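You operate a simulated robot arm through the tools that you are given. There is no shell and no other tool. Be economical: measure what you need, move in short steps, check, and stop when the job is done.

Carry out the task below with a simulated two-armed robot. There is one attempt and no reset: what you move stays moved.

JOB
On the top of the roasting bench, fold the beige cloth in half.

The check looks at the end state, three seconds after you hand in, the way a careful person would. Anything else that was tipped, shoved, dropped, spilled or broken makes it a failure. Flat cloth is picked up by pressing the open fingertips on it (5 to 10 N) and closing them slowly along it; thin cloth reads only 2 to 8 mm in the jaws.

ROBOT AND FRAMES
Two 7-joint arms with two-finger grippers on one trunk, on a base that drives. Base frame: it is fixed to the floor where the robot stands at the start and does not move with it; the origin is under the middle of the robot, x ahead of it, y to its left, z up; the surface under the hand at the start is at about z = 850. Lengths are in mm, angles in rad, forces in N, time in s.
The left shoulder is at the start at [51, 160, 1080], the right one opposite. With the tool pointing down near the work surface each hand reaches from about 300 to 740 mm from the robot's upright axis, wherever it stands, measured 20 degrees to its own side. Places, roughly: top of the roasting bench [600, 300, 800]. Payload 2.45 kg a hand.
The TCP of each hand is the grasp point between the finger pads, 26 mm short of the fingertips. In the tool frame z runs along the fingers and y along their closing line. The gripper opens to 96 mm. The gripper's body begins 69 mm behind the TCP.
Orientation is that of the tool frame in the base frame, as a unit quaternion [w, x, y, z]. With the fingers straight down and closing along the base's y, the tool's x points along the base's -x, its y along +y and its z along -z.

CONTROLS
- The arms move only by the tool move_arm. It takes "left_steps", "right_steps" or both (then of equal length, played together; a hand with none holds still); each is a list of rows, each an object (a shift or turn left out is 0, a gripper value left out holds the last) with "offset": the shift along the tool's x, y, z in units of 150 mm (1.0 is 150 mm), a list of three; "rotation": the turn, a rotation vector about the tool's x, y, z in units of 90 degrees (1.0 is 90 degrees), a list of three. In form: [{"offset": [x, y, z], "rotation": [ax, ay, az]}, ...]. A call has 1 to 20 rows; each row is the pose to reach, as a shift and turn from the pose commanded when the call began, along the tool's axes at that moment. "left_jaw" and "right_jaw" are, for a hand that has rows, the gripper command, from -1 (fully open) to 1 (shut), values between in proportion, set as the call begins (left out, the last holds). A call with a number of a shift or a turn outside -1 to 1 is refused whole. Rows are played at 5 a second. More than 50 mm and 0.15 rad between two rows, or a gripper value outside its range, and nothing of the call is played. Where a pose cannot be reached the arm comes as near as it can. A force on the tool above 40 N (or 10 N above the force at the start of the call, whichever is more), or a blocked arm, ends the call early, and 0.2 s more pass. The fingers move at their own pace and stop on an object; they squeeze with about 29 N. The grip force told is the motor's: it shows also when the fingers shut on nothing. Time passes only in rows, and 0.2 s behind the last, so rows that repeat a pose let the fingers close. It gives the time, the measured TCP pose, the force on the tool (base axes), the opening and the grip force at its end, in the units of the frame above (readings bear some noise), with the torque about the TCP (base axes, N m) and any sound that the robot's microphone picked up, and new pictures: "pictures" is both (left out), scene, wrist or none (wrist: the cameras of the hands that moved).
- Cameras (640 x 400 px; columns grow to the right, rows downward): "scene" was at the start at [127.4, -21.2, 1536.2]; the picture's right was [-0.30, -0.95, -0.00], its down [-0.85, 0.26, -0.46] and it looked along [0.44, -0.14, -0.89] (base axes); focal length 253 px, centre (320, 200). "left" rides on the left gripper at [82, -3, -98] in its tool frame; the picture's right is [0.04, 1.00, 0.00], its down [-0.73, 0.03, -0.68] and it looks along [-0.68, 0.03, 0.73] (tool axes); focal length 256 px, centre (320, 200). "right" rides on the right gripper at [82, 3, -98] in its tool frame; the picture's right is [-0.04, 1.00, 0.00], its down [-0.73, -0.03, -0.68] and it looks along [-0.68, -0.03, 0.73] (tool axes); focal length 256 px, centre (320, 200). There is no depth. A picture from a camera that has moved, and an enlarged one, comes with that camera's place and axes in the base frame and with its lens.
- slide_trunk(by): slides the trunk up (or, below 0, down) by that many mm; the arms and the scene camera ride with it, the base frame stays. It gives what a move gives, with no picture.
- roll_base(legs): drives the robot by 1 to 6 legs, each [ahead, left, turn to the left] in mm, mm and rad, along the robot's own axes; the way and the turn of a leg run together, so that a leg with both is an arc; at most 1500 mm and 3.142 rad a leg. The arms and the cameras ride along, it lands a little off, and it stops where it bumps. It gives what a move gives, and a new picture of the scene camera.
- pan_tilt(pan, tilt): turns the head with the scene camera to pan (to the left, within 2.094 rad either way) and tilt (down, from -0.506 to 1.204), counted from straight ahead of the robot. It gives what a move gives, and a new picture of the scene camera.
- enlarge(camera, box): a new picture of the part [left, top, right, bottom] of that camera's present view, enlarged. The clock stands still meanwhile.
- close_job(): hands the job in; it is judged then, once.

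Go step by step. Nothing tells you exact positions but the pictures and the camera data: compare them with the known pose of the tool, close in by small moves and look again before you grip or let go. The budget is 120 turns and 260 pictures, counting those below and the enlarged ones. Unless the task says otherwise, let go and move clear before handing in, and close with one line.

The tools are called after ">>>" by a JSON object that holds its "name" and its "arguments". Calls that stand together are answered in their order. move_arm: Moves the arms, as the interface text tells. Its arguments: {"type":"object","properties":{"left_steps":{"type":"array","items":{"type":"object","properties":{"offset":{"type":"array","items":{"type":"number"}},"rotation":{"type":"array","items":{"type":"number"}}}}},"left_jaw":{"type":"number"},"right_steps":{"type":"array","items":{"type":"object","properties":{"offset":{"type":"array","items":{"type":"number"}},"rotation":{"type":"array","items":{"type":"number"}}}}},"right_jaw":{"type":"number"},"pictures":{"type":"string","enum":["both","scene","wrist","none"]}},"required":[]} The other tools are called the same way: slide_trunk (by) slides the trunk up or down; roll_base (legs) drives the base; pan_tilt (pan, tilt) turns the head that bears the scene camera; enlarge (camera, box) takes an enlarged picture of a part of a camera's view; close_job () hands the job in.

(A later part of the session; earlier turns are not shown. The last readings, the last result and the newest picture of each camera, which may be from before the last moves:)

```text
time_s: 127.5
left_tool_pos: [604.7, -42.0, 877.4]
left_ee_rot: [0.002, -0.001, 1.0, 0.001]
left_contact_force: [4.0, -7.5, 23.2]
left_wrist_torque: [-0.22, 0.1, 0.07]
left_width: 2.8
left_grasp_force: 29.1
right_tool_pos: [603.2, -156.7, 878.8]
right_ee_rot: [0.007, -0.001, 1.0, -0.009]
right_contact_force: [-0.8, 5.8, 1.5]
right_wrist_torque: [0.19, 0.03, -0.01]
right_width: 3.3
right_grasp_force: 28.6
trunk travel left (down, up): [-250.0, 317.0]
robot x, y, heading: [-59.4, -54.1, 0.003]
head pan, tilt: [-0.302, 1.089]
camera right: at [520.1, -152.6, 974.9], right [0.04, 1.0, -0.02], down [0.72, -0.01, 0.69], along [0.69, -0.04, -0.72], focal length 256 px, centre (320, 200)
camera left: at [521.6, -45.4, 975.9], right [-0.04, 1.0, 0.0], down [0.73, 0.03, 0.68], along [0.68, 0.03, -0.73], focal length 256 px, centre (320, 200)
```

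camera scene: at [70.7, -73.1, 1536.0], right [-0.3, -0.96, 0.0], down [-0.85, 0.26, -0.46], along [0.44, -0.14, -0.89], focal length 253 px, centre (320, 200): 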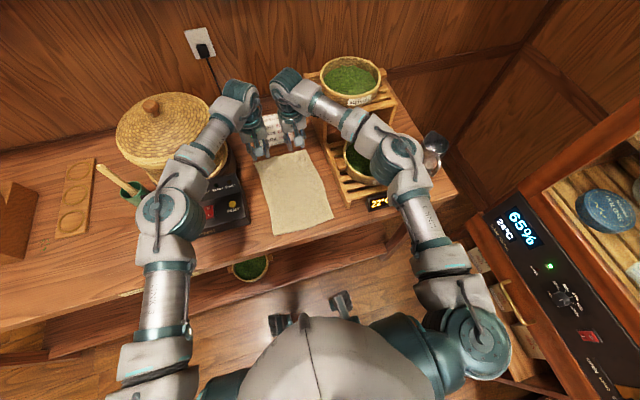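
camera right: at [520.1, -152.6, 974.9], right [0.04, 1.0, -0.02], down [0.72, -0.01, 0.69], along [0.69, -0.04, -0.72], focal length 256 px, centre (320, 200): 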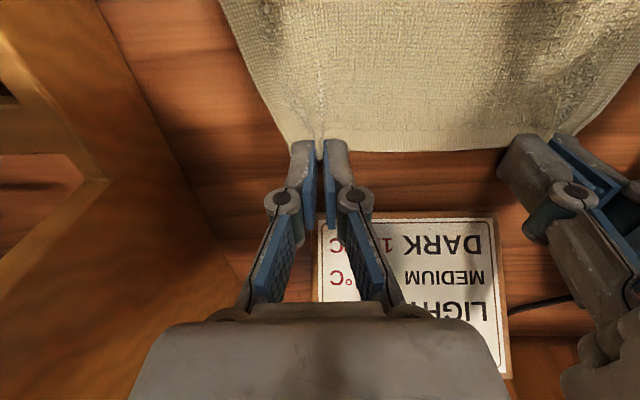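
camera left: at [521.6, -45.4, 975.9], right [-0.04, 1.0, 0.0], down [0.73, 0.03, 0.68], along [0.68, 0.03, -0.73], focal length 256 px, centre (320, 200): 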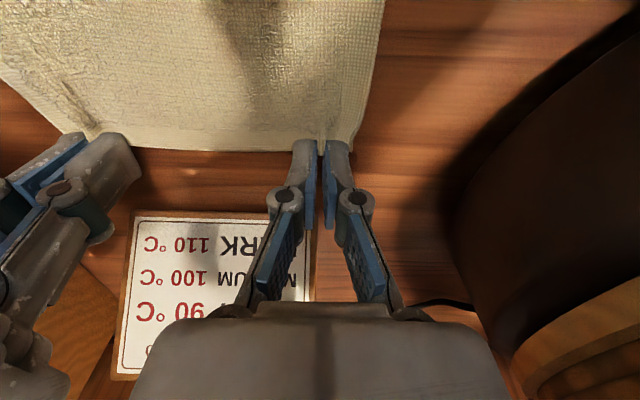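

Both hems are gripped (2.8 and 3.3 mm), and the near hem is at x≈343, so the fold line is ≈474. Now the fold again with progressive pitch.

>>> {"name": "move_arm", "arguments": {"left_steps": [{"offset": [0.013, 0, -0.133]}, {"offset": [0.08, 0, -0.267], "rotation": [0, -0.05, 0]}, {"offset": [0.173, 0, -0.371], "rotation": [0, -0.1, 0]}, {"offset": [0.297, 0, -0.473], "rotation": [0, -0.16, 0]}, {"offset": [0.44, 0, -0.55], "rotation": [0, -0.22, 0]}, {"offset": [0.596, 0, -0.603], "rotation": [0, -0.29, 0]}, {"offset": [0.76, 0, -0.62], "rotation": [0, -0.36, 0]}, {"offset": [0.922, 0, -0.609], "rotation": [0, -0.43, 0]}, {"offset": [0.922, 0, -0.609], "rotation": [0, -0.43, 0]}], "right_steps": [{"offset": [0.013, 0, -0.133]}, {"offset": [0.08, 0, -0.267], "rotation": [0, -0.05, 0]}, {"offset": [0.173, 0, -0.371], "rotation": [0, -0.1, 0]}, {"offset": [0.297, 0, -0.473], "rotation": [0, -0.16, 0]}, {"offset": [0.44, 0, -0.55], "rotation": [0, -0.22, 0]}, {"offset": [0.596, 0, -0.603], "rotation": [0, -0.29, 0]}, {"offset": [0.76, 0, -0.62], "rotation": [0, -0.36, 0]}, {"offset": [0.922, 0, -0.609], "rotation": [0, -0.43, 0]}, {"offset": [0.922, 0, -0.609], "rotation": [0, -0.43, 0]}]}}

```text
time_s: 129.5
left_tool_pos: [465.5, -42.7, 967.3]
left_ee_rot: [0.332, -0.001, 0.943, 0.002]
left_contact_force: [-0.2, -4.7, -0.6]
left_wrist_torque: [-0.11, -0.04, -0.05]
left_width: 2.9
left_grasp_force: 29.1
right_tool_pos: [465.8, -155.5, 965.4]
right_ee_rot: [0.337, -0.003, 0.941, -0.01]
right_contact_force: [-0.3, 4.2, 0.2]
right_wrist_torque: [0.11, 0.03, 0.01]
right_width: 3.5
right_grasp_force: 29.2
trunk travel left (down, up): [-250.0, 317.0]
robot x, y, heading: [-60.9, -51.6, 0.003]
head pan, tilt: [-0.302, 1.089]
camera scene: at [69.5, -73.2, 1536.0], right [-0.3, -0.96, 0.0], down [-0.85, 0.26, -0.46], along [0.44, -0.14, -0.89], focal length 253 px, centre (320, 200)
camera right: at [339.8, -152.1, 988.7], right [0.03, 1.0, 0.01], down [0.14, -0.01, 0.99], along [0.99, -0.03, -0.14], focal length 256 px, centre (320, 200)
camera left: at [339.1, -44.9, 993.8], right [-0.04, 1.0, -0.02], down [0.15, 0.03, 0.99], along [0.99, 0.03, -0.15], focal length 256 px, centre (320, 200)
```

scene: 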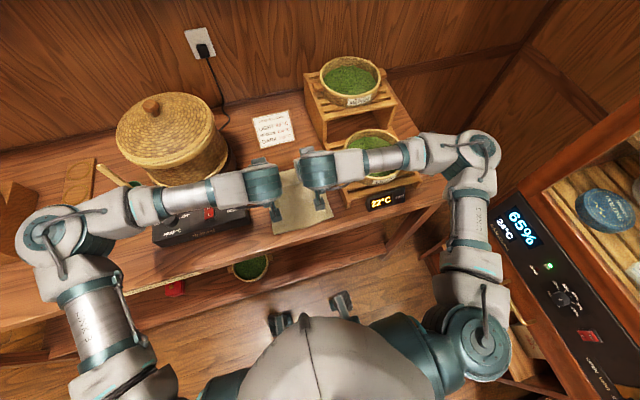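
right: 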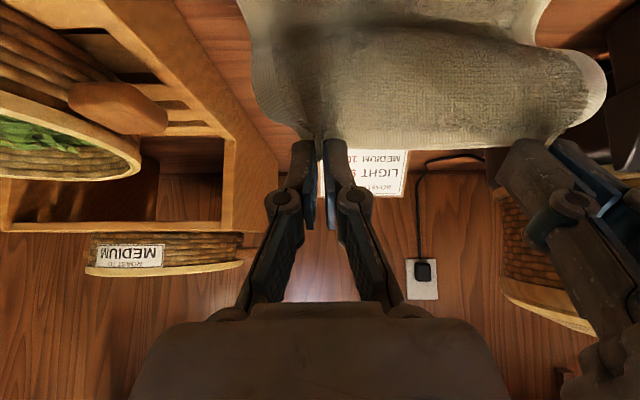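
left: 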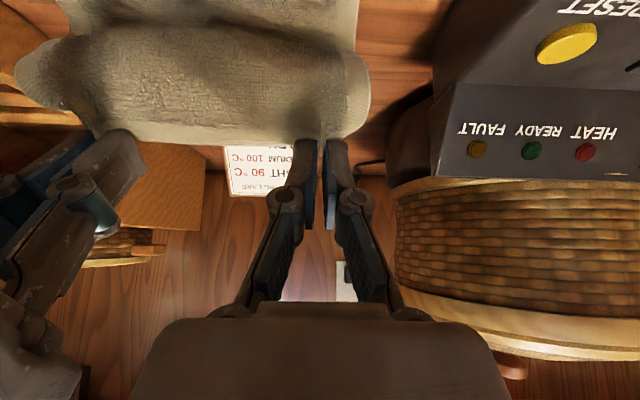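

The pitch is fine here. To keep the arms within reach near the edge, I'll lower a little and let the base itself carry the hem back by rolling 100 mm away.

>>> {"name": "move_arm", "arguments": {"left_steps": [{"offset": [0.05, -0.005, 0.06], "rotation": [0, -0.02, 0]}, {"offset": [0.1, -0.01, 0.13], "rotation": [0, -0.04, 0]}, {"offset": [0.15, -0.013, 0.19], "rotation": [0, -0.06, 0]}, {"offset": [0.15, -0.013, 0.19], "rotation": [0, -0.06, 0]}], "right_steps": [{"offset": [0.05, 0.005, 0.06], "rotation": [0, -0.02, 0]}, {"offset": [0.1, 0.01, 0.13], "rotation": [0, -0.04, 0]}, {"offset": [0.15, 0.013, 0.19], "rotation": [0, -0.06, 0]}, {"offset": [0.15, 0.013, 0.19], "rotation": [0, -0.06, 0]}], "pictures": "none"}}

>>> {"name": "roll_base", "arguments": {"legs": [[-50, 0, 0], [-50, 0, 0]]}}

```text
time_s: 130.5
left_tool_pos: [465.5, -43.8, 929.7]
left_ee_rot: [0.377, -0.001, 0.926, 0.002]
left_contact_force: [0.0, -2.7, -1.0]
left_wrist_torque: [-0.05, 0.01, 0.0]
left_width: 2.8
left_grasp_force: 29.1
right_tool_pos: [466.6, -153.9, 930.6]
right_ee_rot: [0.381, -0.003, 0.925, -0.01]
right_contact_force: [0.0, 2.7, 0.1]
right_wrist_torque: [0.05, 0.01, 0.04]
right_width: 3.0
right_grasp_force: 28.6
trunk travel left (down, up): [-250.0, 317.0]
robot x, y, heading: [-58.4, -54.1, 0.002]
head pan, tilt: [-0.302, 1.089]
```

```text
time_s: 132.0
left_tool_pos: [365.9, -42.6, 931.1]
left_ee_rot: [0.375, -0.001, 0.927, 0.002]
left_contact_force: [-0.5, -1.3, 0.3]
left_wrist_torque: [-0.02, -0.02, -0.05]
left_width: 2.8
left_grasp_force: 29.2
right_tool_pos: [366.2, -155.0, 930.2]
right_ee_rot: [0.382, -0.004, 0.924, -0.01]
right_contact_force: [-0.2, 1.3, 0.7]
right_wrist_torque: [0.04, 0.08, 0.03]
right_width: 3.4
right_grasp_force: 28.4
trunk travel left (down, up): [-250.0, 317.0]
robot x, y, heading: [-158.1, -48.8, 0.001]
head pan, tilt: [-0.302, 1.089]
camera scene: at [-29.0, -73.5, 1535.8], right [-0.3, -0.96, 0.0], down [-0.85, 0.26, -0.46], along [0.44, -0.14, -0.89], focal length 253 px, centre (320, 200)
```

scene: 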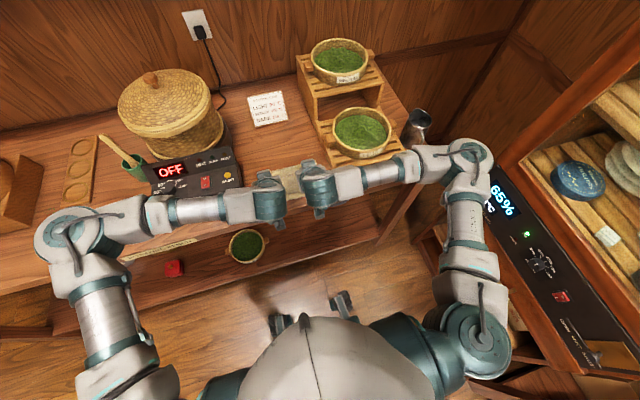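

Rolling the base worked well. Now I'll bring the hem down toward the near hem with more pitch (about 62°), stopping about 20 mm above.

>>> {"name": "move_arm", "arguments": {"left_steps": [{"offset": [0.081, 0, 0.01], "rotation": [0, -0.05, 0]}, {"offset": [0.179, 0, 0.02], "rotation": [0, -0.1, 0]}, {"offset": [0.272, 0, 0.038], "rotation": [0, -0.15, 0]}, {"offset": [0.35, 0, 0.051], "rotation": [0, -0.19, 0]}, {"offset": [0.403, 0, 0.057], "rotation": [0, -0.19, 0]}, {"offset": [0.403, 0, 0.057], "rotation": [0, -0.19, 0]}], "right_steps": [{"offset": [0.081, 0, 0.01], "rotation": [0, -0.05, 0]}, {"offset": [0.179, 0, 0.02], "rotation": [0, -0.1, 0]}, {"offset": [0.272, 0, 0.038], "rotation": [0, -0.15, 0]}, {"offset": [0.35, 0, 0.051], "rotation": [0, -0.19, 0]}, {"offset": [0.403, 0, 0.057], "rotation": [0, -0.19, 0]}, {"offset": [0.403, 0, 0.057], "rotation": [0, -0.19, 0]}]}}

>>> {"name": "enlarge", "arguments": {"camera": "scene", "box": [220, 140, 380, 240]}}

```text
time_s: 133.4
left_tool_pos: [322.4, -44.1, 885.3]
left_ee_rot: [0.511, -0.001, 0.86, 0.002]
left_contact_force: [0.4, -1.3, 1.1]
left_wrist_torque: [-0.03, -0.04, -0.07]
left_width: 2.5
left_grasp_force: 28.5
right_tool_pos: [325.6, -156.1, 884.7]
right_ee_rot: [0.517, -0.006, 0.856, -0.008]
right_contact_force: [-0.1, 2.6, 0.2]
right_wrist_torque: [0.04, 0.01, 0.05]
right_width: 3.0
right_grasp_force: 28.8
trunk travel left (down, up): [-250.0, 317.0]
robot x, y, heading: [-158.3, -57.4, 0.004]
head pan, tilt: [-0.302, 1.089]
camera scene: at [-31.2, -73.3, 1536.2], right [-0.3, -0.96, 0.0], down [-0.85, 0.26, -0.46], along [0.44, -0.14, -0.89], focal length 253 px, centre (320, 200)
camera right: at [200.1, -152.9, 857.0], right [0.02, 1.0, 0.02], down [-0.26, -0.01, 0.97], along [0.97, -0.02, 0.26], focal length 256 px, centre (320, 200)
camera left: at [196.7, -46.3, 861.3], right [-0.02, 1.0, -0.03], down [-0.25, 0.03, 0.97], along [0.97, 0.03, 0.25], focal length 256 px, centre (320, 200)
```

scene: 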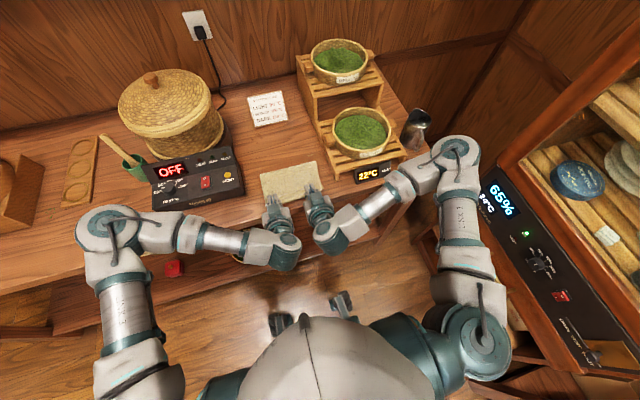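
right: 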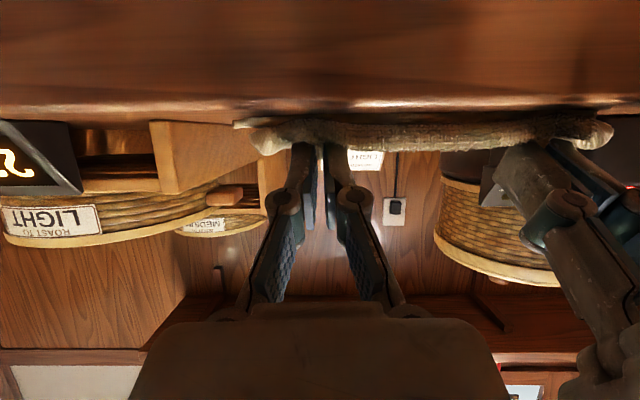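
left: 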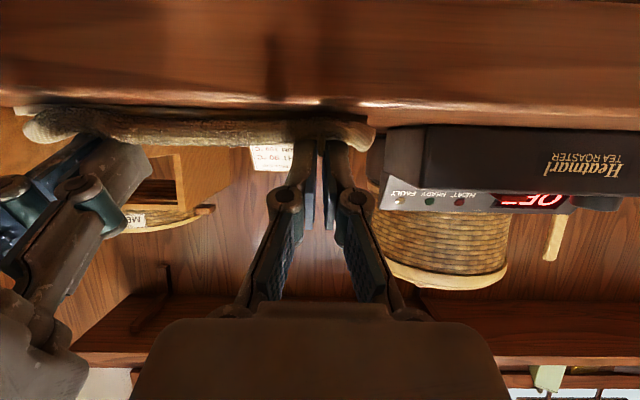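

```text
4.00 times, centred on (300, 190) of scene
camera zoom: at [-31.2, -73.3, 1536.2], right [-0.3, -0.96, 0.0], down [-0.85, 0.26, -0.46], along [0.44, -0.14, -0.89], focal length 1011 px, centre (400, 240)
```

zoom: 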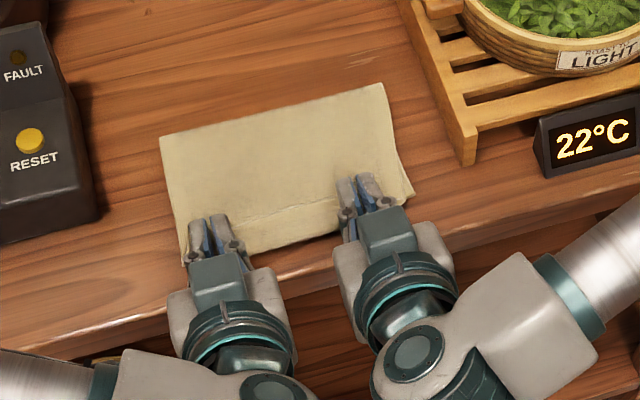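

The fold now looks neat and the hem isn't flapping. Measuring it, though, the fold edge is at x≈450 with the near hem at ≈341, so the top layer is about 40 mm too long. I'll lift back a little to re-lay the lower half and come in again lower.

>>> {"name": "move_arm", "arguments": {"left_steps": [{"offset": [-0.147, 0, 0.035]}, {"offset": [-0.343, 0, 0.12]}, {"offset": [-0.525, 0, 0.25]}, {"offset": [-0.66, 0, 0.404]}, {"offset": [-0.738, 0, 0.551]}, {"offset": [-0.738, 0, 0.551]}, {"offset": [-0.738, 0, 0.551]}, {"offset": [-0.617, 0, 0.465]}, {"offset": [-0.48, 0, 0.349]}, {"offset": [-0.343, 0, 0.233]}, {"offset": [-0.215, 0, 0.135]}, {"offset": [-0.1, 0, 0.06]}, {"offset": [-0.004, 0, 0.021]}, {"offset": [-0.004, 0, 0.021]}], "right_steps": [{"offset": [-0.147, 0, 0.035]}, {"offset": [-0.343, 0, 0.12]}, {"offset": [-0.525, 0, 0.25]}, {"offset": [-0.66, 0, 0.404]}, {"offset": [-0.738, 0, 0.551]}, {"offset": [-0.738, 0, 0.551]}, {"offset": [-0.738, 0, 0.551]}, {"offset": [-0.617, 0, 0.465]}, {"offset": [-0.48, 0, 0.349]}, {"offset": [-0.343, 0, 0.233]}, {"offset": [-0.215, 0, 0.135]}, {"offset": [-0.1, 0, 0.06]}, {"offset": [-0.004, 0, 0.021]}, {"offset": [-0.004, 0, 0.021]}], "pictures": "none"}}

>>> {"name": "enlarge", "arguments": {"camera": "scene", "box": [220, 140, 380, 240]}}

```text
time_s: 136.4
left_tool_pos: [327.1, -42.5, 883.5]
left_ee_rot: [0.511, -0.001, 0.859, 0.002]
left_contact_force: [0.7, -2.2, 1.5]
left_wrist_torque: [-0.04, -0.04, -0.06]
left_width: 3.0
left_grasp_force: 28.9
right_tool_pos: [329.1, -155.6, 884.3]
right_ee_rot: [0.517, -0.006, 0.856, -0.008]
right_contact_force: [0.3, 2.5, 1.5]
right_wrist_torque: [0.09, -0.01, 0.04]
right_width: 3.3
right_grasp_force: 29.2
trunk travel left (down, up): [-250.0, 317.0]
robot x, y, heading: [-161.2, -51.3, 0.003]
head pan, tilt: [-0.302, 1.089]
```

```text
4.00 times, centred on (300, 190) of scene
camera zoom: at [-31.5, -73.3, 1536.3], right [-0.3, -0.96, 0.0], down [-0.85, 0.26, -0.46], along [0.44, -0.14, -0.89], focal length 1011 px, centre (400, 240)
```

zoom: 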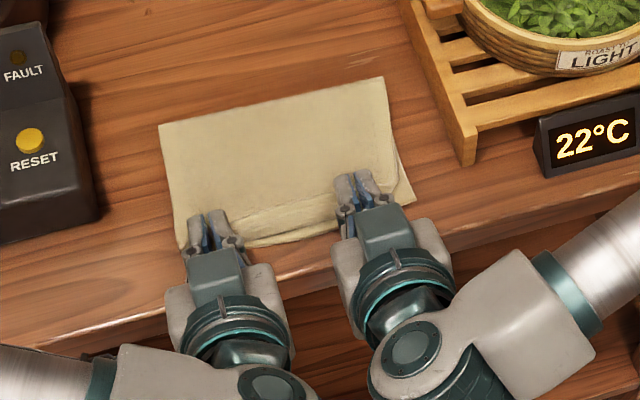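

The fold edge is now at about x≈462, nearly half. One more pass, slightly lower, should even it out.

>>> {"name": "move_arm", "arguments": {"left_steps": [{"offset": [-0.147, 0, 0.035]}, {"offset": [-0.343, 0, 0.12]}, {"offset": [-0.525, 0, 0.25]}, {"offset": [-0.65, 0, 0.41]}, {"offset": [-0.73, 0, 0.593]}, {"offset": [-0.73, 0, 0.593]}, {"offset": [-0.73, 0, 0.593]}, {"offset": [-0.573, 0, 0.511]}, {"offset": [-0.421, 0, 0.395]}, {"offset": [-0.29, 0, 0.276]}, {"offset": [-0.168, 0, 0.16]}, {"offset": [-0.055, 0, 0.061]}, {"offset": [0.054, 0, -0.031]}, {"offset": [0.054, 0, -0.031]}], "right_steps": [{"offset": [-0.147, 0, 0.035]}, {"offset": [-0.343, 0, 0.12]}, {"offset": [-0.525, 0, 0.25]}, {"offset": [-0.65, 0, 0.41]}, {"offset": [-0.73, 0, 0.593]}, {"offset": [-0.73, 0, 0.593]}, {"offset": [-0.73, 0, 0.593]}, {"offset": [-0.573, 0, 0.511]}, {"offset": [-0.421, 0, 0.395]}, {"offset": [-0.29, 0, 0.276]}, {"offset": [-0.168, 0, 0.16]}, {"offset": [-0.055, 0, 0.061]}, {"offset": [0.054, 0, -0.031]}, {"offset": [0.054, 0, -0.031]}], "pictures": "none"}}

>>> {"name": "enlarge", "arguments": {"camera": "scene", "box": [220, 140, 380, 240]}}

>>> {"name": "enlarge", "arguments": {"camera": "right", "box": [200, 60, 640, 260]}}

```text
time_s: 139.4
left_tool_pos: [318.0, -44.0, 879.7]
left_ee_rot: [0.512, -0.002, 0.859, 0.002]
left_contact_force: [1.4, -0.9, 8.9]
left_wrist_torque: [-0.04, -0.13, 0.0]
left_width: 2.7
left_grasp_force: 28.8
right_tool_pos: [319.8, -154.3, 879.2]
right_ee_rot: [0.519, -0.006, 0.855, -0.007]
right_contact_force: [1.7, 1.2, 9.3]
right_wrist_torque: [-0.01, -0.21, 0.01]
right_width: 2.8
right_grasp_force: 29.1
trunk travel left (down, up): [-250.0, 317.0]
robot x, y, heading: [-157.8, -49.6, 0.003]
head pan, tilt: [-0.302, 1.089]
```

```text
4.00 times, centred on (300, 190) of scene
camera zoom: at [-33.5, -72.9, 1536.7], right [-0.3, -0.96, 0.0], down [-0.85, 0.26, -0.46], along [0.44, -0.14, -0.89], focal length 1011 px, centre (400, 240)
```

zoom: 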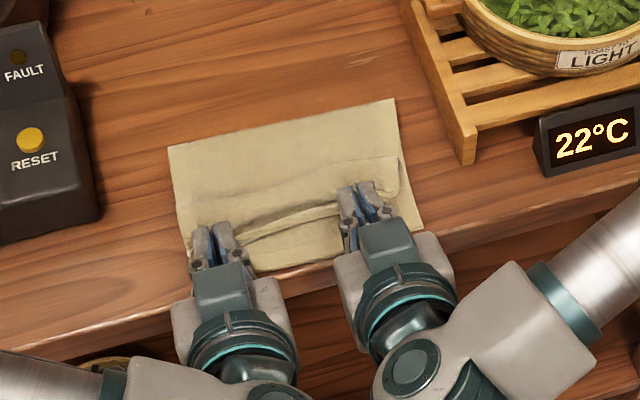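

```text
1.45 times, centred on (420, 160) of right
camera zoom: at [194.8, -151.9, 850.6], right [0.02, 1.0, 0.02], down [-0.26, -0.01, 0.97], along [0.96, -0.02, 0.26], focal length 372 px, centre (174, 258)
```

zoom: 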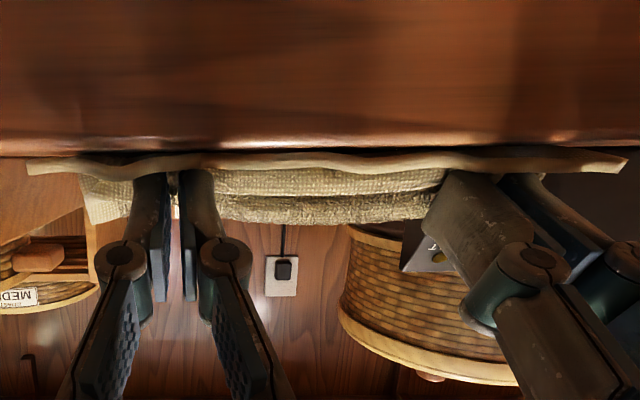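

The fold is now even (bottom ≈128 mm), but the fingertips pressed and shifted the stack. The top hem just needs to come about 28 mm closer, lifted clear, to meet the bottom hem at x≈313.

>>> {"name": "move_arm", "arguments": {"left_steps": [{"offset": [-0.088, 0, -0.047]}, {"offset": [-0.104, 0, -0.116]}, {"offset": [-0.085, 0, -0.181]}, {"offset": [-0.03, 0, -0.227]}, {"offset": [0.025, 0, -0.22]}, {"offset": [0.025, 0, -0.22]}], "right_steps": [{"offset": [-0.088, 0, -0.047]}, {"offset": [-0.104, 0, -0.116]}, {"offset": [-0.085, 0, -0.181]}, {"offset": [-0.03, 0, -0.227]}, {"offset": [0.025, 0, -0.22]}, {"offset": [0.025, 0, -0.22]}], "pictures": "none"}}

>>> {"name": "enlarge", "arguments": {"camera": "scene", "box": [220, 140, 380, 240]}}

>>> {"name": "enlarge", "arguments": {"camera": "right", "box": [200, 60, 640, 260]}}

```text
time_s: 140.8
left_tool_pos: [287.9, -44.6, 892.4]
left_ee_rot: [0.511, 0.0, 0.86, 0.002]
left_contact_force: [-0.4, -1.1, 0.0]
left_wrist_torque: [-0.04, 0.0, -0.04]
left_width: 2.9
left_grasp_force: 28.8
right_tool_pos: [290.2, -155.5, 890.2]
right_ee_rot: [0.517, -0.006, 0.856, -0.009]
right_contact_force: [0.2, 2.1, -0.3]
right_wrist_torque: [0.03, 0.03, -0.03]
right_width: 2.9
right_grasp_force: 29.4
trunk travel left (down, up): [-250.0, 317.0]
robot x, y, heading: [-159.1, -50.3, 0.002]
head pan, tilt: [-0.302, 1.089]
```

```text
4.00 times, centred on (300, 190) of scene
camera zoom: at [-31.7, -73.5, 1536.2], right [-0.3, -0.96, 0.0], down [-0.85, 0.26, -0.46], along [0.44, -0.14, -0.89], focal length 1011 px, centre (400, 240)
```

zoom: 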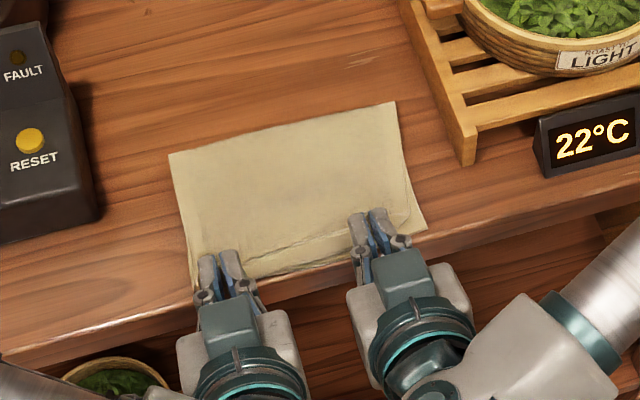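

```text
1.45 times, centred on (420, 160) of right
camera zoom: at [164.6, -152.9, 862.9], right [0.02, 1.0, 0.02], down [-0.26, -0.01, 0.97], along [0.97, -0.02, 0.26], focal length 372 px, centre (174, 258)
```

zoom: 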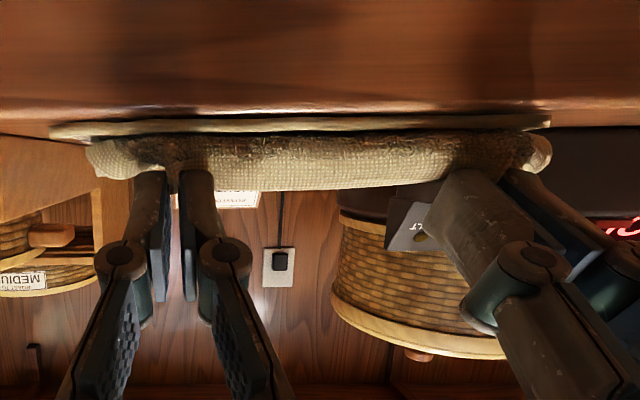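

The layers line up well, and the top hem stands up just above the bottom hem. I'll tip it forward and down onto the edge with a bit more pitch.

>>> {"name": "move_arm", "arguments": {"left_steps": [{"offset": [0.05, 0, 0.002], "rotation": [0, -0.04, 0]}, {"offset": [0.1, 0, 0.005], "rotation": [0, -0.08, 0]}, {"offset": [0.155, 0, 0.007], "rotation": [0, -0.12, 0]}, {"offset": [0.155, 0, 0.007], "rotation": [0, -0.12, 0]}], "right_steps": [{"offset": [0.05, 0, 0.002], "rotation": [0, -0.04, 0]}, {"offset": [0.1, 0, 0.005], "rotation": [0, -0.08, 0]}, {"offset": [0.155, 0, 0.007], "rotation": [0, -0.12, 0]}, {"offset": [0.155, 0, 0.007], "rotation": [0, -0.12, 0]}], "pictures": "none"}}

>>> {"name": "enlarge", "arguments": {"camera": "scene", "box": [220, 140, 380, 240]}}

>>> {"name": "enlarge", "arguments": {"camera": "right", "box": [200, 60, 640, 260]}}

```text
time_s: 141.8
left_tool_pos: [277.1, -41.2, 871.8]
left_ee_rot: [0.592, -0.001, 0.806, 0.002]
left_contact_force: [-1.4, -2.7, 7.0]
left_wrist_torque: [-0.08, -0.11, -0.06]
left_width: 2.8
left_grasp_force: 29.0
right_tool_pos: [280.3, -154.5, 872.5]
right_ee_rot: [0.599, -0.006, 0.801, -0.007]
right_contact_force: [5.4, 2.5, 25.8]
right_wrist_torque: [-0.05, -0.7, 0.06]
right_width: 3.1
right_grasp_force: 28.6
trunk travel left (down, up): [-250.0, 317.0]
robot x, y, heading: [-156.3, -54.9, 0.002]
head pan, tilt: [-0.302, 1.089]
```

```text
4.00 times, centred on (300, 190) of scene
camera zoom: at [-36.0, -72.3, 1537.1], right [-0.3, -0.96, 0.0], down [-0.85, 0.26, -0.46], along [0.44, -0.14, -0.89], focal length 1011 px, centre (400, 240)
```

zoom: 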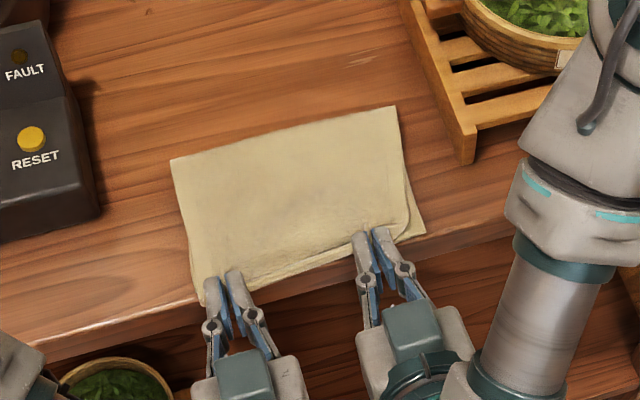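

```text
1.45 times, centred on (420, 160) of right
camera zoom: at [162.3, -152.2, 820.6], right [0.01, 1.0, 0.02], down [-0.44, -0.01, 0.9], along [0.9, -0.02, 0.44], focal length 372 px, centre (174, 258)
```

zoom: 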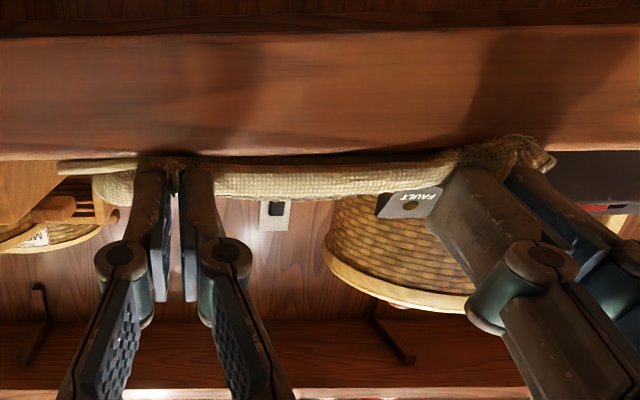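

The fold looks clean from above. The right arm's elbow has swung round, so I'll check its surroundings before letting go.

>>> {"name": "enlarge", "arguments": {"camera": "scene", "box": [180, 60, 560, 300]}}

```text
1.67 times, centred on (370, 180) of scene
camera zoom: at [-36.0, -72.3, 1537.1], right [-0.3, -0.96, 0.0], down [-0.85, 0.26, -0.46], along [0.44, -0.14, -0.89], focal length 421 px, centre (237, 233)
```

zoom: 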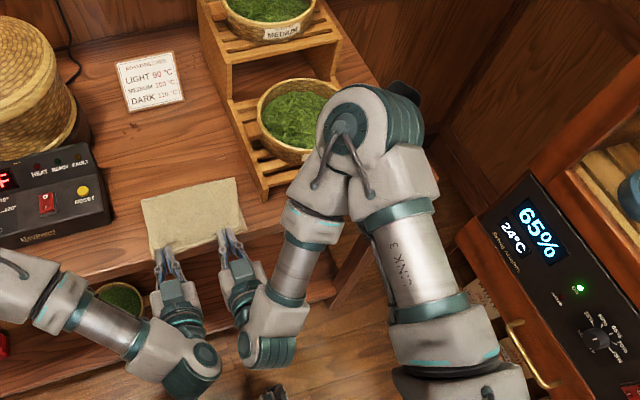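

Everything around looks undisturbed. I'll ease the pressure, open the fingers gently and withdraw straight back along them.

>>> {"name": "move_arm", "arguments": {"left_steps": [{"offset": [0, 0, 0]}, {"offset": [0, 0, 0]}], "right_steps": [{"offset": [-0.02, 0, -0.005]}, {"offset": [-0.02, 0, -0.005]}], "pictures": "none"}}

>>> {"name": "move_arm", "arguments": {"left_steps": [{"offset": [0, 0, 0]}, {"offset": [0, 0, 0]}, {"offset": [0, 0, -0.05]}, {"offset": [0, 0, -0.12]}, {"offset": [0, 0, -0.2]}, {"offset": [0, 0, -0.3]}, {"offset": [0, 0, -0.3]}], "right_steps": [{"offset": [0, 0, 0]}, {"offset": [0, 0, 0]}, {"offset": [0, 0, -0.05]}, {"offset": [0, 0, -0.12]}, {"offset": [0, 0, -0.2]}, {"offset": [0, 0, -0.3]}, {"offset": [0, 0, -0.3]}], "left_jaw": 0.65, "right_jaw": 0.65, "pictures": "none"}}

>>> {"name": "enlarge", "arguments": {"camera": "scene", "box": [220, 140, 380, 240]}}

>>> {"name": "enlarge", "arguments": {"camera": "right", "box": [160, 40, 640, 340]}}

```text
time_s: 142.4
left_tool_pos: [276.4, -42.4, 871.9]
left_ee_rot: [0.59, 0.0, 0.807, 0.001]
left_contact_force: [-3.7, -2.2, 8.1]
left_wrist_torque: [-0.06, -0.09, -0.12]
left_width: 3.0
left_grasp_force: 29.0
right_tool_pos: [277.2, -155.0, 871.9]
right_ee_rot: [0.594, -0.008, 0.804, -0.007]
right_contact_force: [-3.7, 2.7, 15.1]
right_wrist_torque: [0.01, -0.33, 0.09]
right_width: 2.8
right_grasp_force: 29.4
trunk travel left (down, up): [-250.0, 317.0]
robot x, y, heading: [-155.6, -53.2, 0.002]
head pan, tilt: [-0.302, 1.089]
```

```text
time_s: 144.0
left_tool_pos: [235.5, -42.5, 884.2]
left_ee_rot: [0.59, -0.001, 0.808, 0.003]
left_contact_force: [0.7, 0.1, -0.2]
left_wrist_torque: [0.02, 0.01, 0.01]
left_width: 16.7
left_grasp_force: 0.1
right_tool_pos: [253.9, -144.5, 872.9]
right_ee_rot: [0.594, -0.007, 0.804, -0.007]
right_contact_force: [0.2, 0.4, -0.2]
right_wrist_torque: [0.0, 0.03, 0.04]
right_width: 16.8
right_grasp_force: 0.2
right hand out of reach, approached as far as the arm can: row 5, 6, 7
trunk travel left (down, up): [-250.0, 317.0]
robot x, y, heading: [-158.7, -54.6, 0.008]
head pan, tilt: [-0.302, 1.089]
```

```text
4.00 times, centred on (300, 190) of scene
camera zoom: at [-31.5, -73.4, 1536.2], right [-0.3, -0.96, 0.0], down [-0.85, 0.26, -0.46], along [0.44, -0.14, -0.89], focal length 1011 px, centre (400, 240)
```

zoom: 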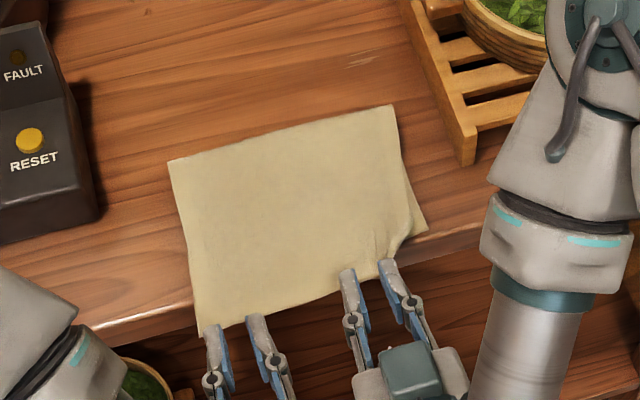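

```text
1.33 times, centred on (400, 190) of right
camera zoom: at [135.3, -142.4, 822.8], right [0.01, 1.0, 0.02], down [-0.43, -0.01, 0.9], along [0.9, -0.02, 0.43], focal length 341 px, centre (213, 213)
```

zoom: 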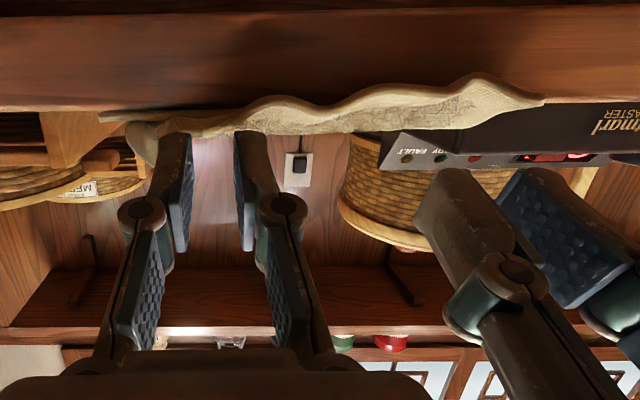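

The cloth is released and lies folded, with the top hem slightly past the bench edge. I'll back the base off 80 mm so the hands clear it, then inspect.

>>> {"name": "roll_base", "arguments": {"legs": [[-80, 0, 0]]}}

>>> {"name": "move_arm", "arguments": {"left_steps": [{"offset": [-0.2, 0, -0.06], "rotation": [0, 0.06, 0]}, {"offset": [-0.4, 0, -0.1], "rotation": [0, 0.15, 0]}, {"offset": [-0.6, 0, -0.1], "rotation": [0, 0.24, 0]}, {"offset": [-0.8, 0, -0.1], "rotation": [0, 0.33, 0]}, {"offset": [-0.9, 0, -0.1], "rotation": [0, 0.42, 0]}, {"offset": [-0.9, 0, -0.1], "rotation": [0, 0.5, 0]}], "right_steps": [{"offset": [-0.2, -0.02, -0.06], "rotation": [0, 0.06, 0]}, {"offset": [-0.4, -0.04, -0.1], "rotation": [0, 0.15, 0]}, {"offset": [-0.6, -0.06, -0.1], "rotation": [0, 0.24, 0]}, {"offset": [-0.8, -0.08, -0.1], "rotation": [0, 0.33, 0]}, {"offset": [-0.9, -0.1, -0.1], "rotation": [0, 0.42, 0]}, {"offset": [-0.9, -0.1, -0.1], "rotation": [0, 0.5, 0]}], "pictures": "scene"}}

>>> {"name": "enlarge", "arguments": {"camera": "scene", "box": [220, 100, 380, 200]}}

```text
time_s: 145.1
left_tool_pos: [154.7, -42.9, 885.7]
left_ee_rot: [0.591, -0.001, 0.807, 0.002]
left_contact_force: [-0.5, -0.5, -0.3]
left_wrist_torque: [0.02, 0.01, 0.0]
left_width: 16.8
left_grasp_force: 0.1
right_tool_pos: [173.0, -144.0, 873.1]
right_ee_rot: [0.596, -0.007, 0.803, -0.008]
right_contact_force: [0.3, 0.9, -0.4]
right_wrist_torque: [0.0, -0.01, -0.01]
right_width: 16.8
right_grasp_force: 0.2
trunk travel left (down, up): [-250.0, 317.0]
robot x, y, heading: [-237.5, -50.1, -0.003]
head pan, tilt: [-0.302, 1.089]
camera scene: at [-112.9, -72.9, 1536.2], right [-0.3, -0.96, 0.0], down [-0.85, 0.26, -0.46], along [0.44, -0.14, -0.89], focal length 253 px, centre (320, 200)
```

scene: 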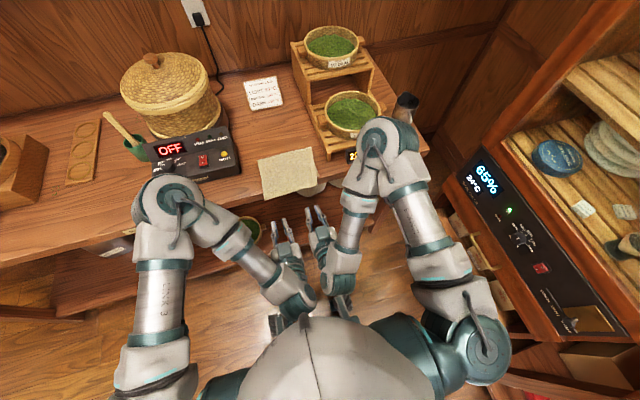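

```text
time_s: 146.4
left_tool_pos: [179.3, -43.6, 1018.1]
left_ee_rot: [0.236, -0.001, 0.972, 0.001]
left_contact_force: [0.5, -0.2, 0.0]
left_wrist_torque: [0.0, 0.03, -0.01]
left_width: 16.8
left_grasp_force: 0.1
right_tool_pos: [193.3, -157.4, 1008.6]
right_ee_rot: [0.242, -0.003, 0.97, -0.01]
right_contact_force: [0.1, 0.0, 0.6]
right_wrist_torque: [0.0, 0.04, 0.02]
right_width: 16.9
right_grasp_force: 0.1
right hand out of reach, approached as far as the arm can: row 1, 2, 3
trunk travel left (down, up): [-250.0, 317.0]
robot x, y, heading: [-239.1, -48.8, -0.003]
head pan, tilt: [-0.302, 1.089]
camera scene: at [-110.6, -73.5, 1536.0], right [-0.3, -0.96, 0.0], down [-0.85, 0.26, -0.46], along [0.44, -0.14, -0.89], focal length 253 px, centre (320, 200)
```

scene: 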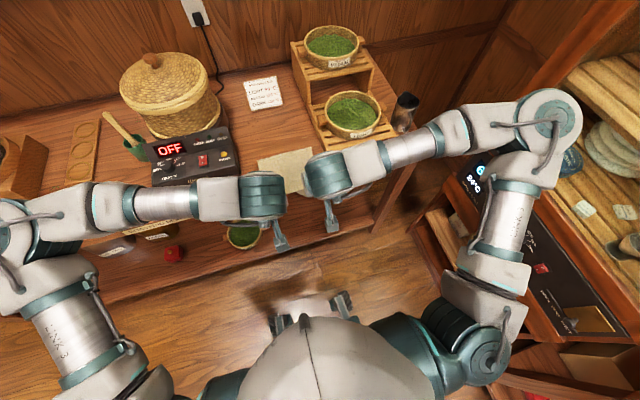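

```text
4.00 times, centred on (300, 150) of scene
camera zoom: at [-110.6, -73.5, 1536.0], right [-0.3, -0.96, 0.0], down [-0.85, 0.26, -0.46], along [0.44, -0.14, -0.89], focal length 1011 px, centre (400, 400)
```

zoom: 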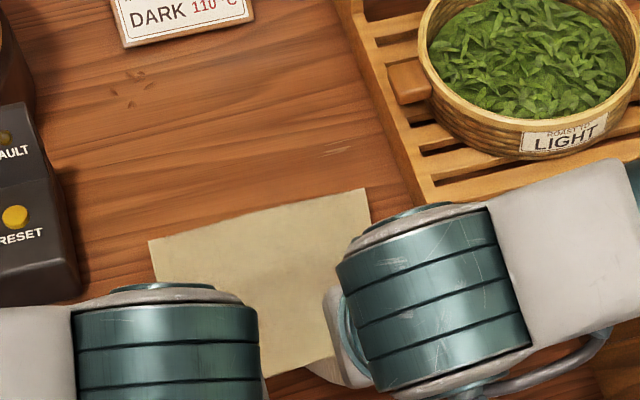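

I'll spread the hands apart to get a clear view of the cloth and the things around it.

>>> {"name": "move_arm", "arguments": {"left_steps": [{"offset": [-0.05, 0.2, -0.09], "rotation": [0, 0.06, 0]}, {"offset": [-0.09, 0.4, -0.17], "rotation": [0, 0.14, 0]}, {"offset": [-0.09, 0.6, -0.17], "rotation": [0, 0.22, 0]}, {"offset": [-0.09, 0.75, -0.17], "rotation": [0, 0.3, 0]}, {"offset": [-0.09, 0.75, -0.17], "rotation": [0, 0.3, 0]}], "right_steps": [{"offset": [-0.05, -0.1, -0.09], "rotation": [0, 0.06, 0]}, {"offset": [-0.09, -0.2, -0.17], "rotation": [0, 0.14, 0]}, {"offset": [-0.09, -0.35, -0.17], "rotation": [0, 0.22, 0]}, {"offset": [-0.09, -0.5, -0.17], "rotation": [0, 0.31, 0]}, {"offset": [-0.09, -0.5, -0.17], "rotation": [0, 0.31, 0]}], "pictures": "scene"}}

>>> {"name": "enlarge", "arguments": {"camera": "scene", "box": [220, 90, 420, 215]}}

```text
time_s: 147.7
left_tool_pos: [178.6, 70.8, 1049.5]
left_ee_rot: [0.005, -0.002, 1.0, 0.001]
left_contact_force: [0.0, -0.2, -0.1]
left_wrist_torque: [-0.01, -0.06, 0.02]
left_width: 16.8
left_grasp_force: 0.0
right_tool_pos: [194.7, -231.9, 1039.2]
right_ee_rot: [0.001, -0.001, 1.0, -0.011]
right_contact_force: [-0.5, 0.1, 0.6]
right_wrist_torque: [0.01, -0.01, -0.02]
right_width: 16.7
right_grasp_force: 0.1
trunk travel left (down, up): [-250.0, 317.0]
robot x, y, heading: [-239.8, -51.9, 0.001]
head pan, tilt: [-0.302, 1.089]
camera scene: at [-112.6, -73.1, 1536.3], right [-0.3, -0.96, 0.0], down [-0.85, 0.26, -0.46], along [0.44, -0.14, -0.89], focal length 253 px, centre (320, 200)
```

scene: 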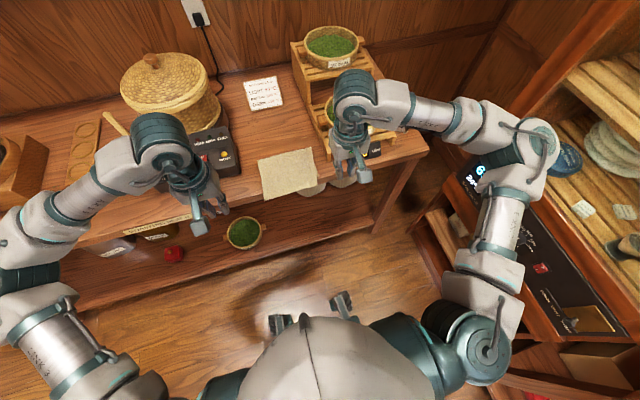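

```text
3.20 times, centred on (320, 152) of scene
camera zoom: at [-112.6, -73.1, 1536.3], right [-0.3, -0.96, 0.0], down [-0.85, 0.26, -0.46], along [0.44, -0.14, -0.89], focal length 809 px, centre (320, 352)
```

zoom: 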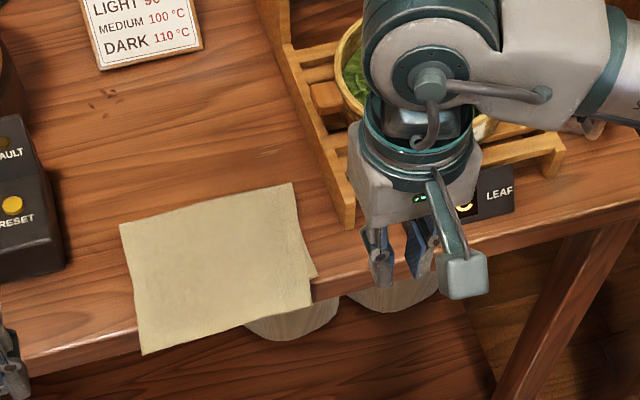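

Now I see it clearly: it is folded, but the top layer runs about 30 mm past the bottom hem and over the bench edge. I'll drive forward again and use closed fingertips, pressed lightly, to draw the top layer back onto the bench.

>>> {"name": "roll_base", "arguments": {"legs": [[140, 0, 0]]}}

>>> {"name": "move_arm", "arguments": {"left_steps": [{"offset": [0, -0.15, 0.1]}, {"offset": [-0.03, -0.35, 0.25]}, {"offset": [-0.08, -0.55, 0.4]}, {"offset": [-0.13, -0.73, 0.55]}, {"offset": [-0.15, -0.78, 0.75]}, {"offset": [-0.15, -0.78, 0.85]}, {"offset": [-0.15, -0.78, 0.85]}], "right_steps": [{"offset": [0, 0.1, 0.1]}, {"offset": [0, 0.2, 0.25]}, {"offset": [-0.02, 0.3, 0.4]}, {"offset": [-0.03, 0.42, 0.55]}, {"offset": [-0.03, 0.46, 0.7]}, {"offset": [-0.03, 0.46, 0.8]}, {"offset": [-0.03, 0.46, 0.8]}], "left_jaw": 1, "right_jaw": 1, "pictures": "both"}}

```text
time_s: 149.0
left_tool_pos: [317.8, 70.4, 1048.7]
left_ee_rot: [0.006, -0.002, 1.0, 0.0]
left_contact_force: [0.2, -0.7, 0.4]
left_wrist_torque: [0.01, 0.02, -0.01]
left_width: 16.7
left_grasp_force: 0.2
right_tool_pos: [334.0, -230.4, 1039.9]
right_ee_rot: [0.003, 0.0, 1.0, -0.01]
right_contact_force: [0.1, -0.5, -0.4]
right_wrist_torque: [-0.06, 0.0, 0.0]
right_width: 16.9
right_grasp_force: 0.0
trunk travel left (down, up): [-250.0, 317.0]
robot x, y, heading: [-96.9, -54.4, -0.003]
head pan, tilt: [-0.302, 1.089]
camera scene: at [26.0, -72.2, 1536.4], right [-0.3, -0.95, 0.0], down [-0.85, 0.26, -0.46], along [0.44, -0.14, -0.89], focal length 253 px, centre (320, 200)
```

scene: 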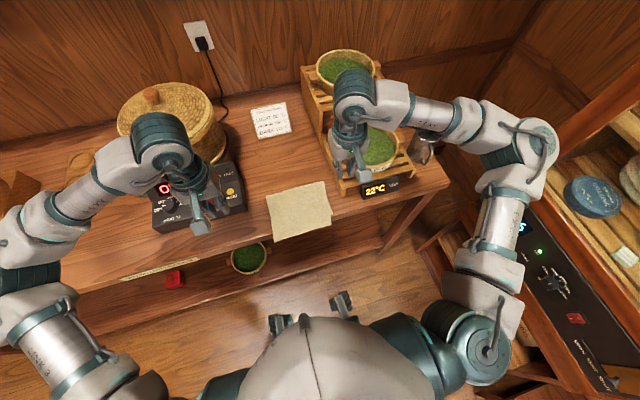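

```text
time_s: 150.6
left_tool_pos: [339.0, -47.4, 923.6]
left_ee_rot: [0.008, -0.001, 1.0, 0.002]
left_contact_force: [-1.4, -0.4, -0.5]
left_wrist_torque: [-0.02, 0.02, -0.01]
left_width: 0.0
left_grasp_force: 28.8
right_tool_pos: [335.4, -164.0, 919.9]
right_ee_rot: [0.004, 0.0, 1.0, -0.01]
right_contact_force: [0.2, 0.6, -0.2]
right_wrist_torque: [0.0, -0.02, -0.01]
right_width: 0.0
right_grasp_force: 28.3
trunk travel left (down, up): [-250.0, 317.0]
robot x, y, heading: [-100.9, -54.9, 0.006]
head pan, tilt: [-0.302, 1.089]
camera scene: at [27.6, -73.4, 1536.2], right [-0.3, -0.95, 0.0], down [-0.85, 0.26, -0.46], along [0.44, -0.14, -0.89], focal length 253 px, centre (320, 200)
camera right: at [252.7, -159.2, 1015.3], right [0.04, 1.0, -0.02], down [0.73, -0.02, 0.69], along [0.68, -0.04, -0.73], focal length 256 px, centre (320, 200)
camera left: at [255.5, -50.3, 1020.9], right [-0.04, 1.0, 0.0], down [0.72, 0.03, 0.69], along [0.69, 0.03, -0.73], focal length 256 px, centre (320, 200)
```

scene: 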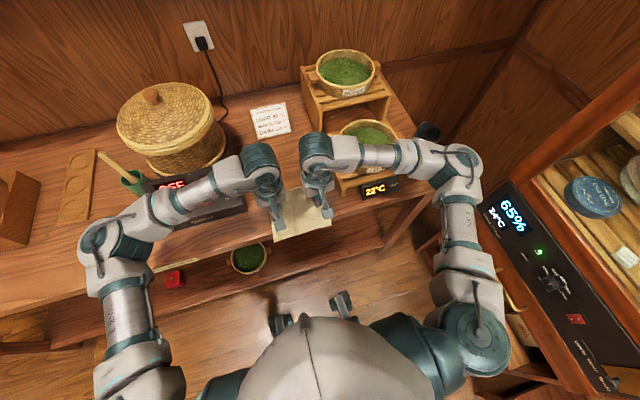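
right: 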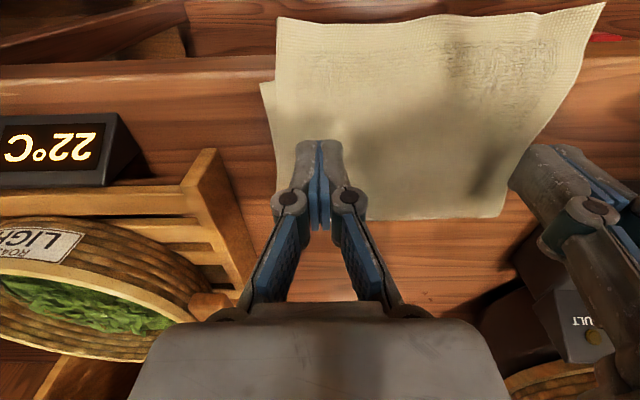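
left: 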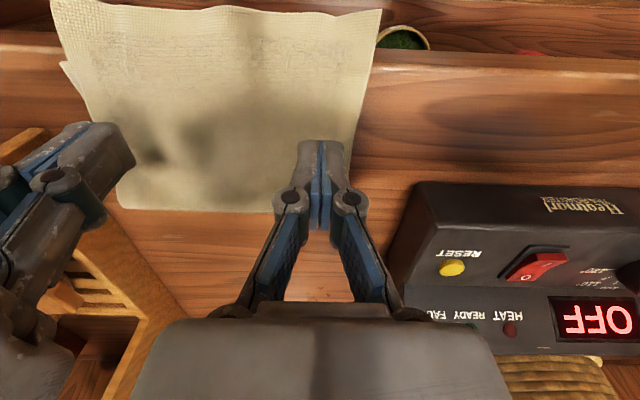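

The fold is good. The bottom hem is right at the bench edge and the top one about 20 mm past it. I'll press lightly on the top layer at x≈337 and draw toward the wall.

>>> {"name": "move_arm", "arguments": {"left_steps": [{"offset": [0, 0, 0.1]}, {"offset": [0, 0, 0.2]}, {"offset": [0, 0, 0.25]}, {"offset": [0, 0, 0.275]}, {"offset": [0, 0, 0.275]}], "right_steps": [{"offset": [0, 0, 0.1]}, {"offset": [0, 0, 0.18]}, {"offset": [0, 0, 0.23]}, {"offset": [0, 0, 0.25]}, {"offset": [0, 0, 0.25]}], "pictures": "none"}}

```text
time_s: 151.8
left_tool_pos: [340.4, -47.5, 881.1]
left_ee_rot: [0.007, -0.002, 1.0, 0.001]
left_contact_force: [0.8, -0.8, 2.5]
left_wrist_torque: [0.02, -0.03, -0.02]
left_width: 0.1
left_grasp_force: 28.2
right_tool_pos: [337.5, -166.2, 880.9]
right_ee_rot: [0.005, 0.0, 1.0, -0.01]
right_contact_force: [-0.2, 0.2, 3.4]
right_wrist_torque: [-0.03, 0.03, 0.03]
right_width: 0.0
right_grasp_force: 28.6
trunk travel left (down, up): [-250.0, 317.0]
robot x, y, heading: [-97.2, -53.4, -0.001]
head pan, tilt: [-0.302, 1.089]
```

>>> {"name": "move_arm", "arguments": {"left_steps": [{"offset": [-0.04, 0, 0.004]}, {"offset": [-0.09, 0, 0.005]}, {"offset": [-0.14, 0, 0.005]}, {"offset": [-0.19, 0, 0.005]}, {"offset": [-0.23, 0, 0.005]}, {"offset": [-0.23, 0, 0.005]}], "right_steps": [{"offset": [-0.04, 0, 0.004]}, {"offset": [-0.09, 0, 0.005]}, {"offset": [-0.14, 0, 0.005]}, {"offset": [-0.19, 0, 0.005]}, {"offset": [-0.23, 0, 0.005]}, {"offset": [-0.23, 0, 0.005]}], "pictures": "both"}}

```text
time_s: 153.2
left_tool_pos: [373.9, -47.6, 881.5]
left_ee_rot: [0.008, -0.001, 1.0, 0.001]
left_contact_force: [-1.8, 0.2, 4.0]
left_wrist_torque: [0.01, 0.02, -0.01]
left_width: 0.3
left_grasp_force: 28.2
right_tool_pos: [372.1, -165.5, 881.1]
right_ee_rot: [0.005, -0.001, 1.0, -0.01]
right_contact_force: [-1.0, -1.3, 2.7]
right_wrist_torque: [-0.01, 0.0, 0.01]
right_width: 0.0
right_grasp_force: 28.9
trunk travel left (down, up): [-250.0, 317.0]
robot x, y, heading: [-100.0, -51.3, -0.002]
head pan, tilt: [-0.302, 1.089]
camera scene: at [26.4, -73.2, 1536.3], right [-0.3, -0.95, 0.0], down [-0.85, 0.26, -0.46], along [0.44, -0.14, -0.89], focal length 253 px, centre (320, 200)
camera right: at [288.6, -159.5, 977.7], right [0.04, 1.0, -0.02], down [0.73, -0.02, 0.69], along [0.69, -0.04, -0.73], focal length 256 px, centre (320, 200)
camera left: at [290.8, -50.1, 979.0], right [-0.04, 1.0, 0.0], down [0.72, 0.03, 0.69], along [0.69, 0.03, -0.72], focal length 256 px, centre (320, 200)
```

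scene: 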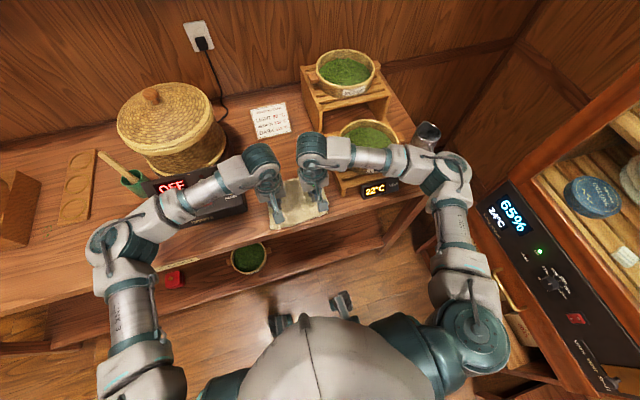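
right: 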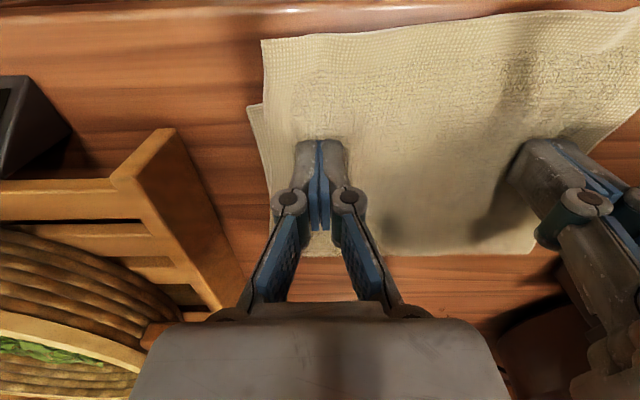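
left: 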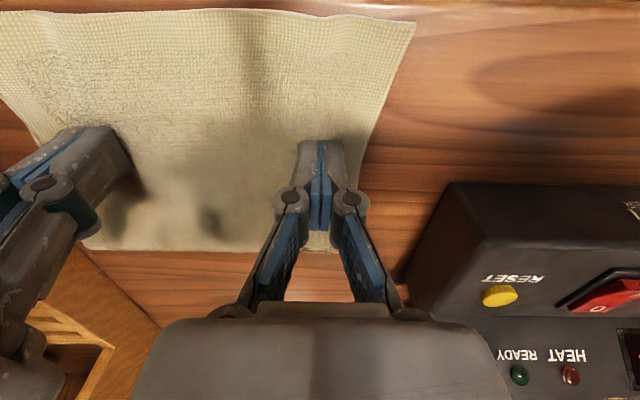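

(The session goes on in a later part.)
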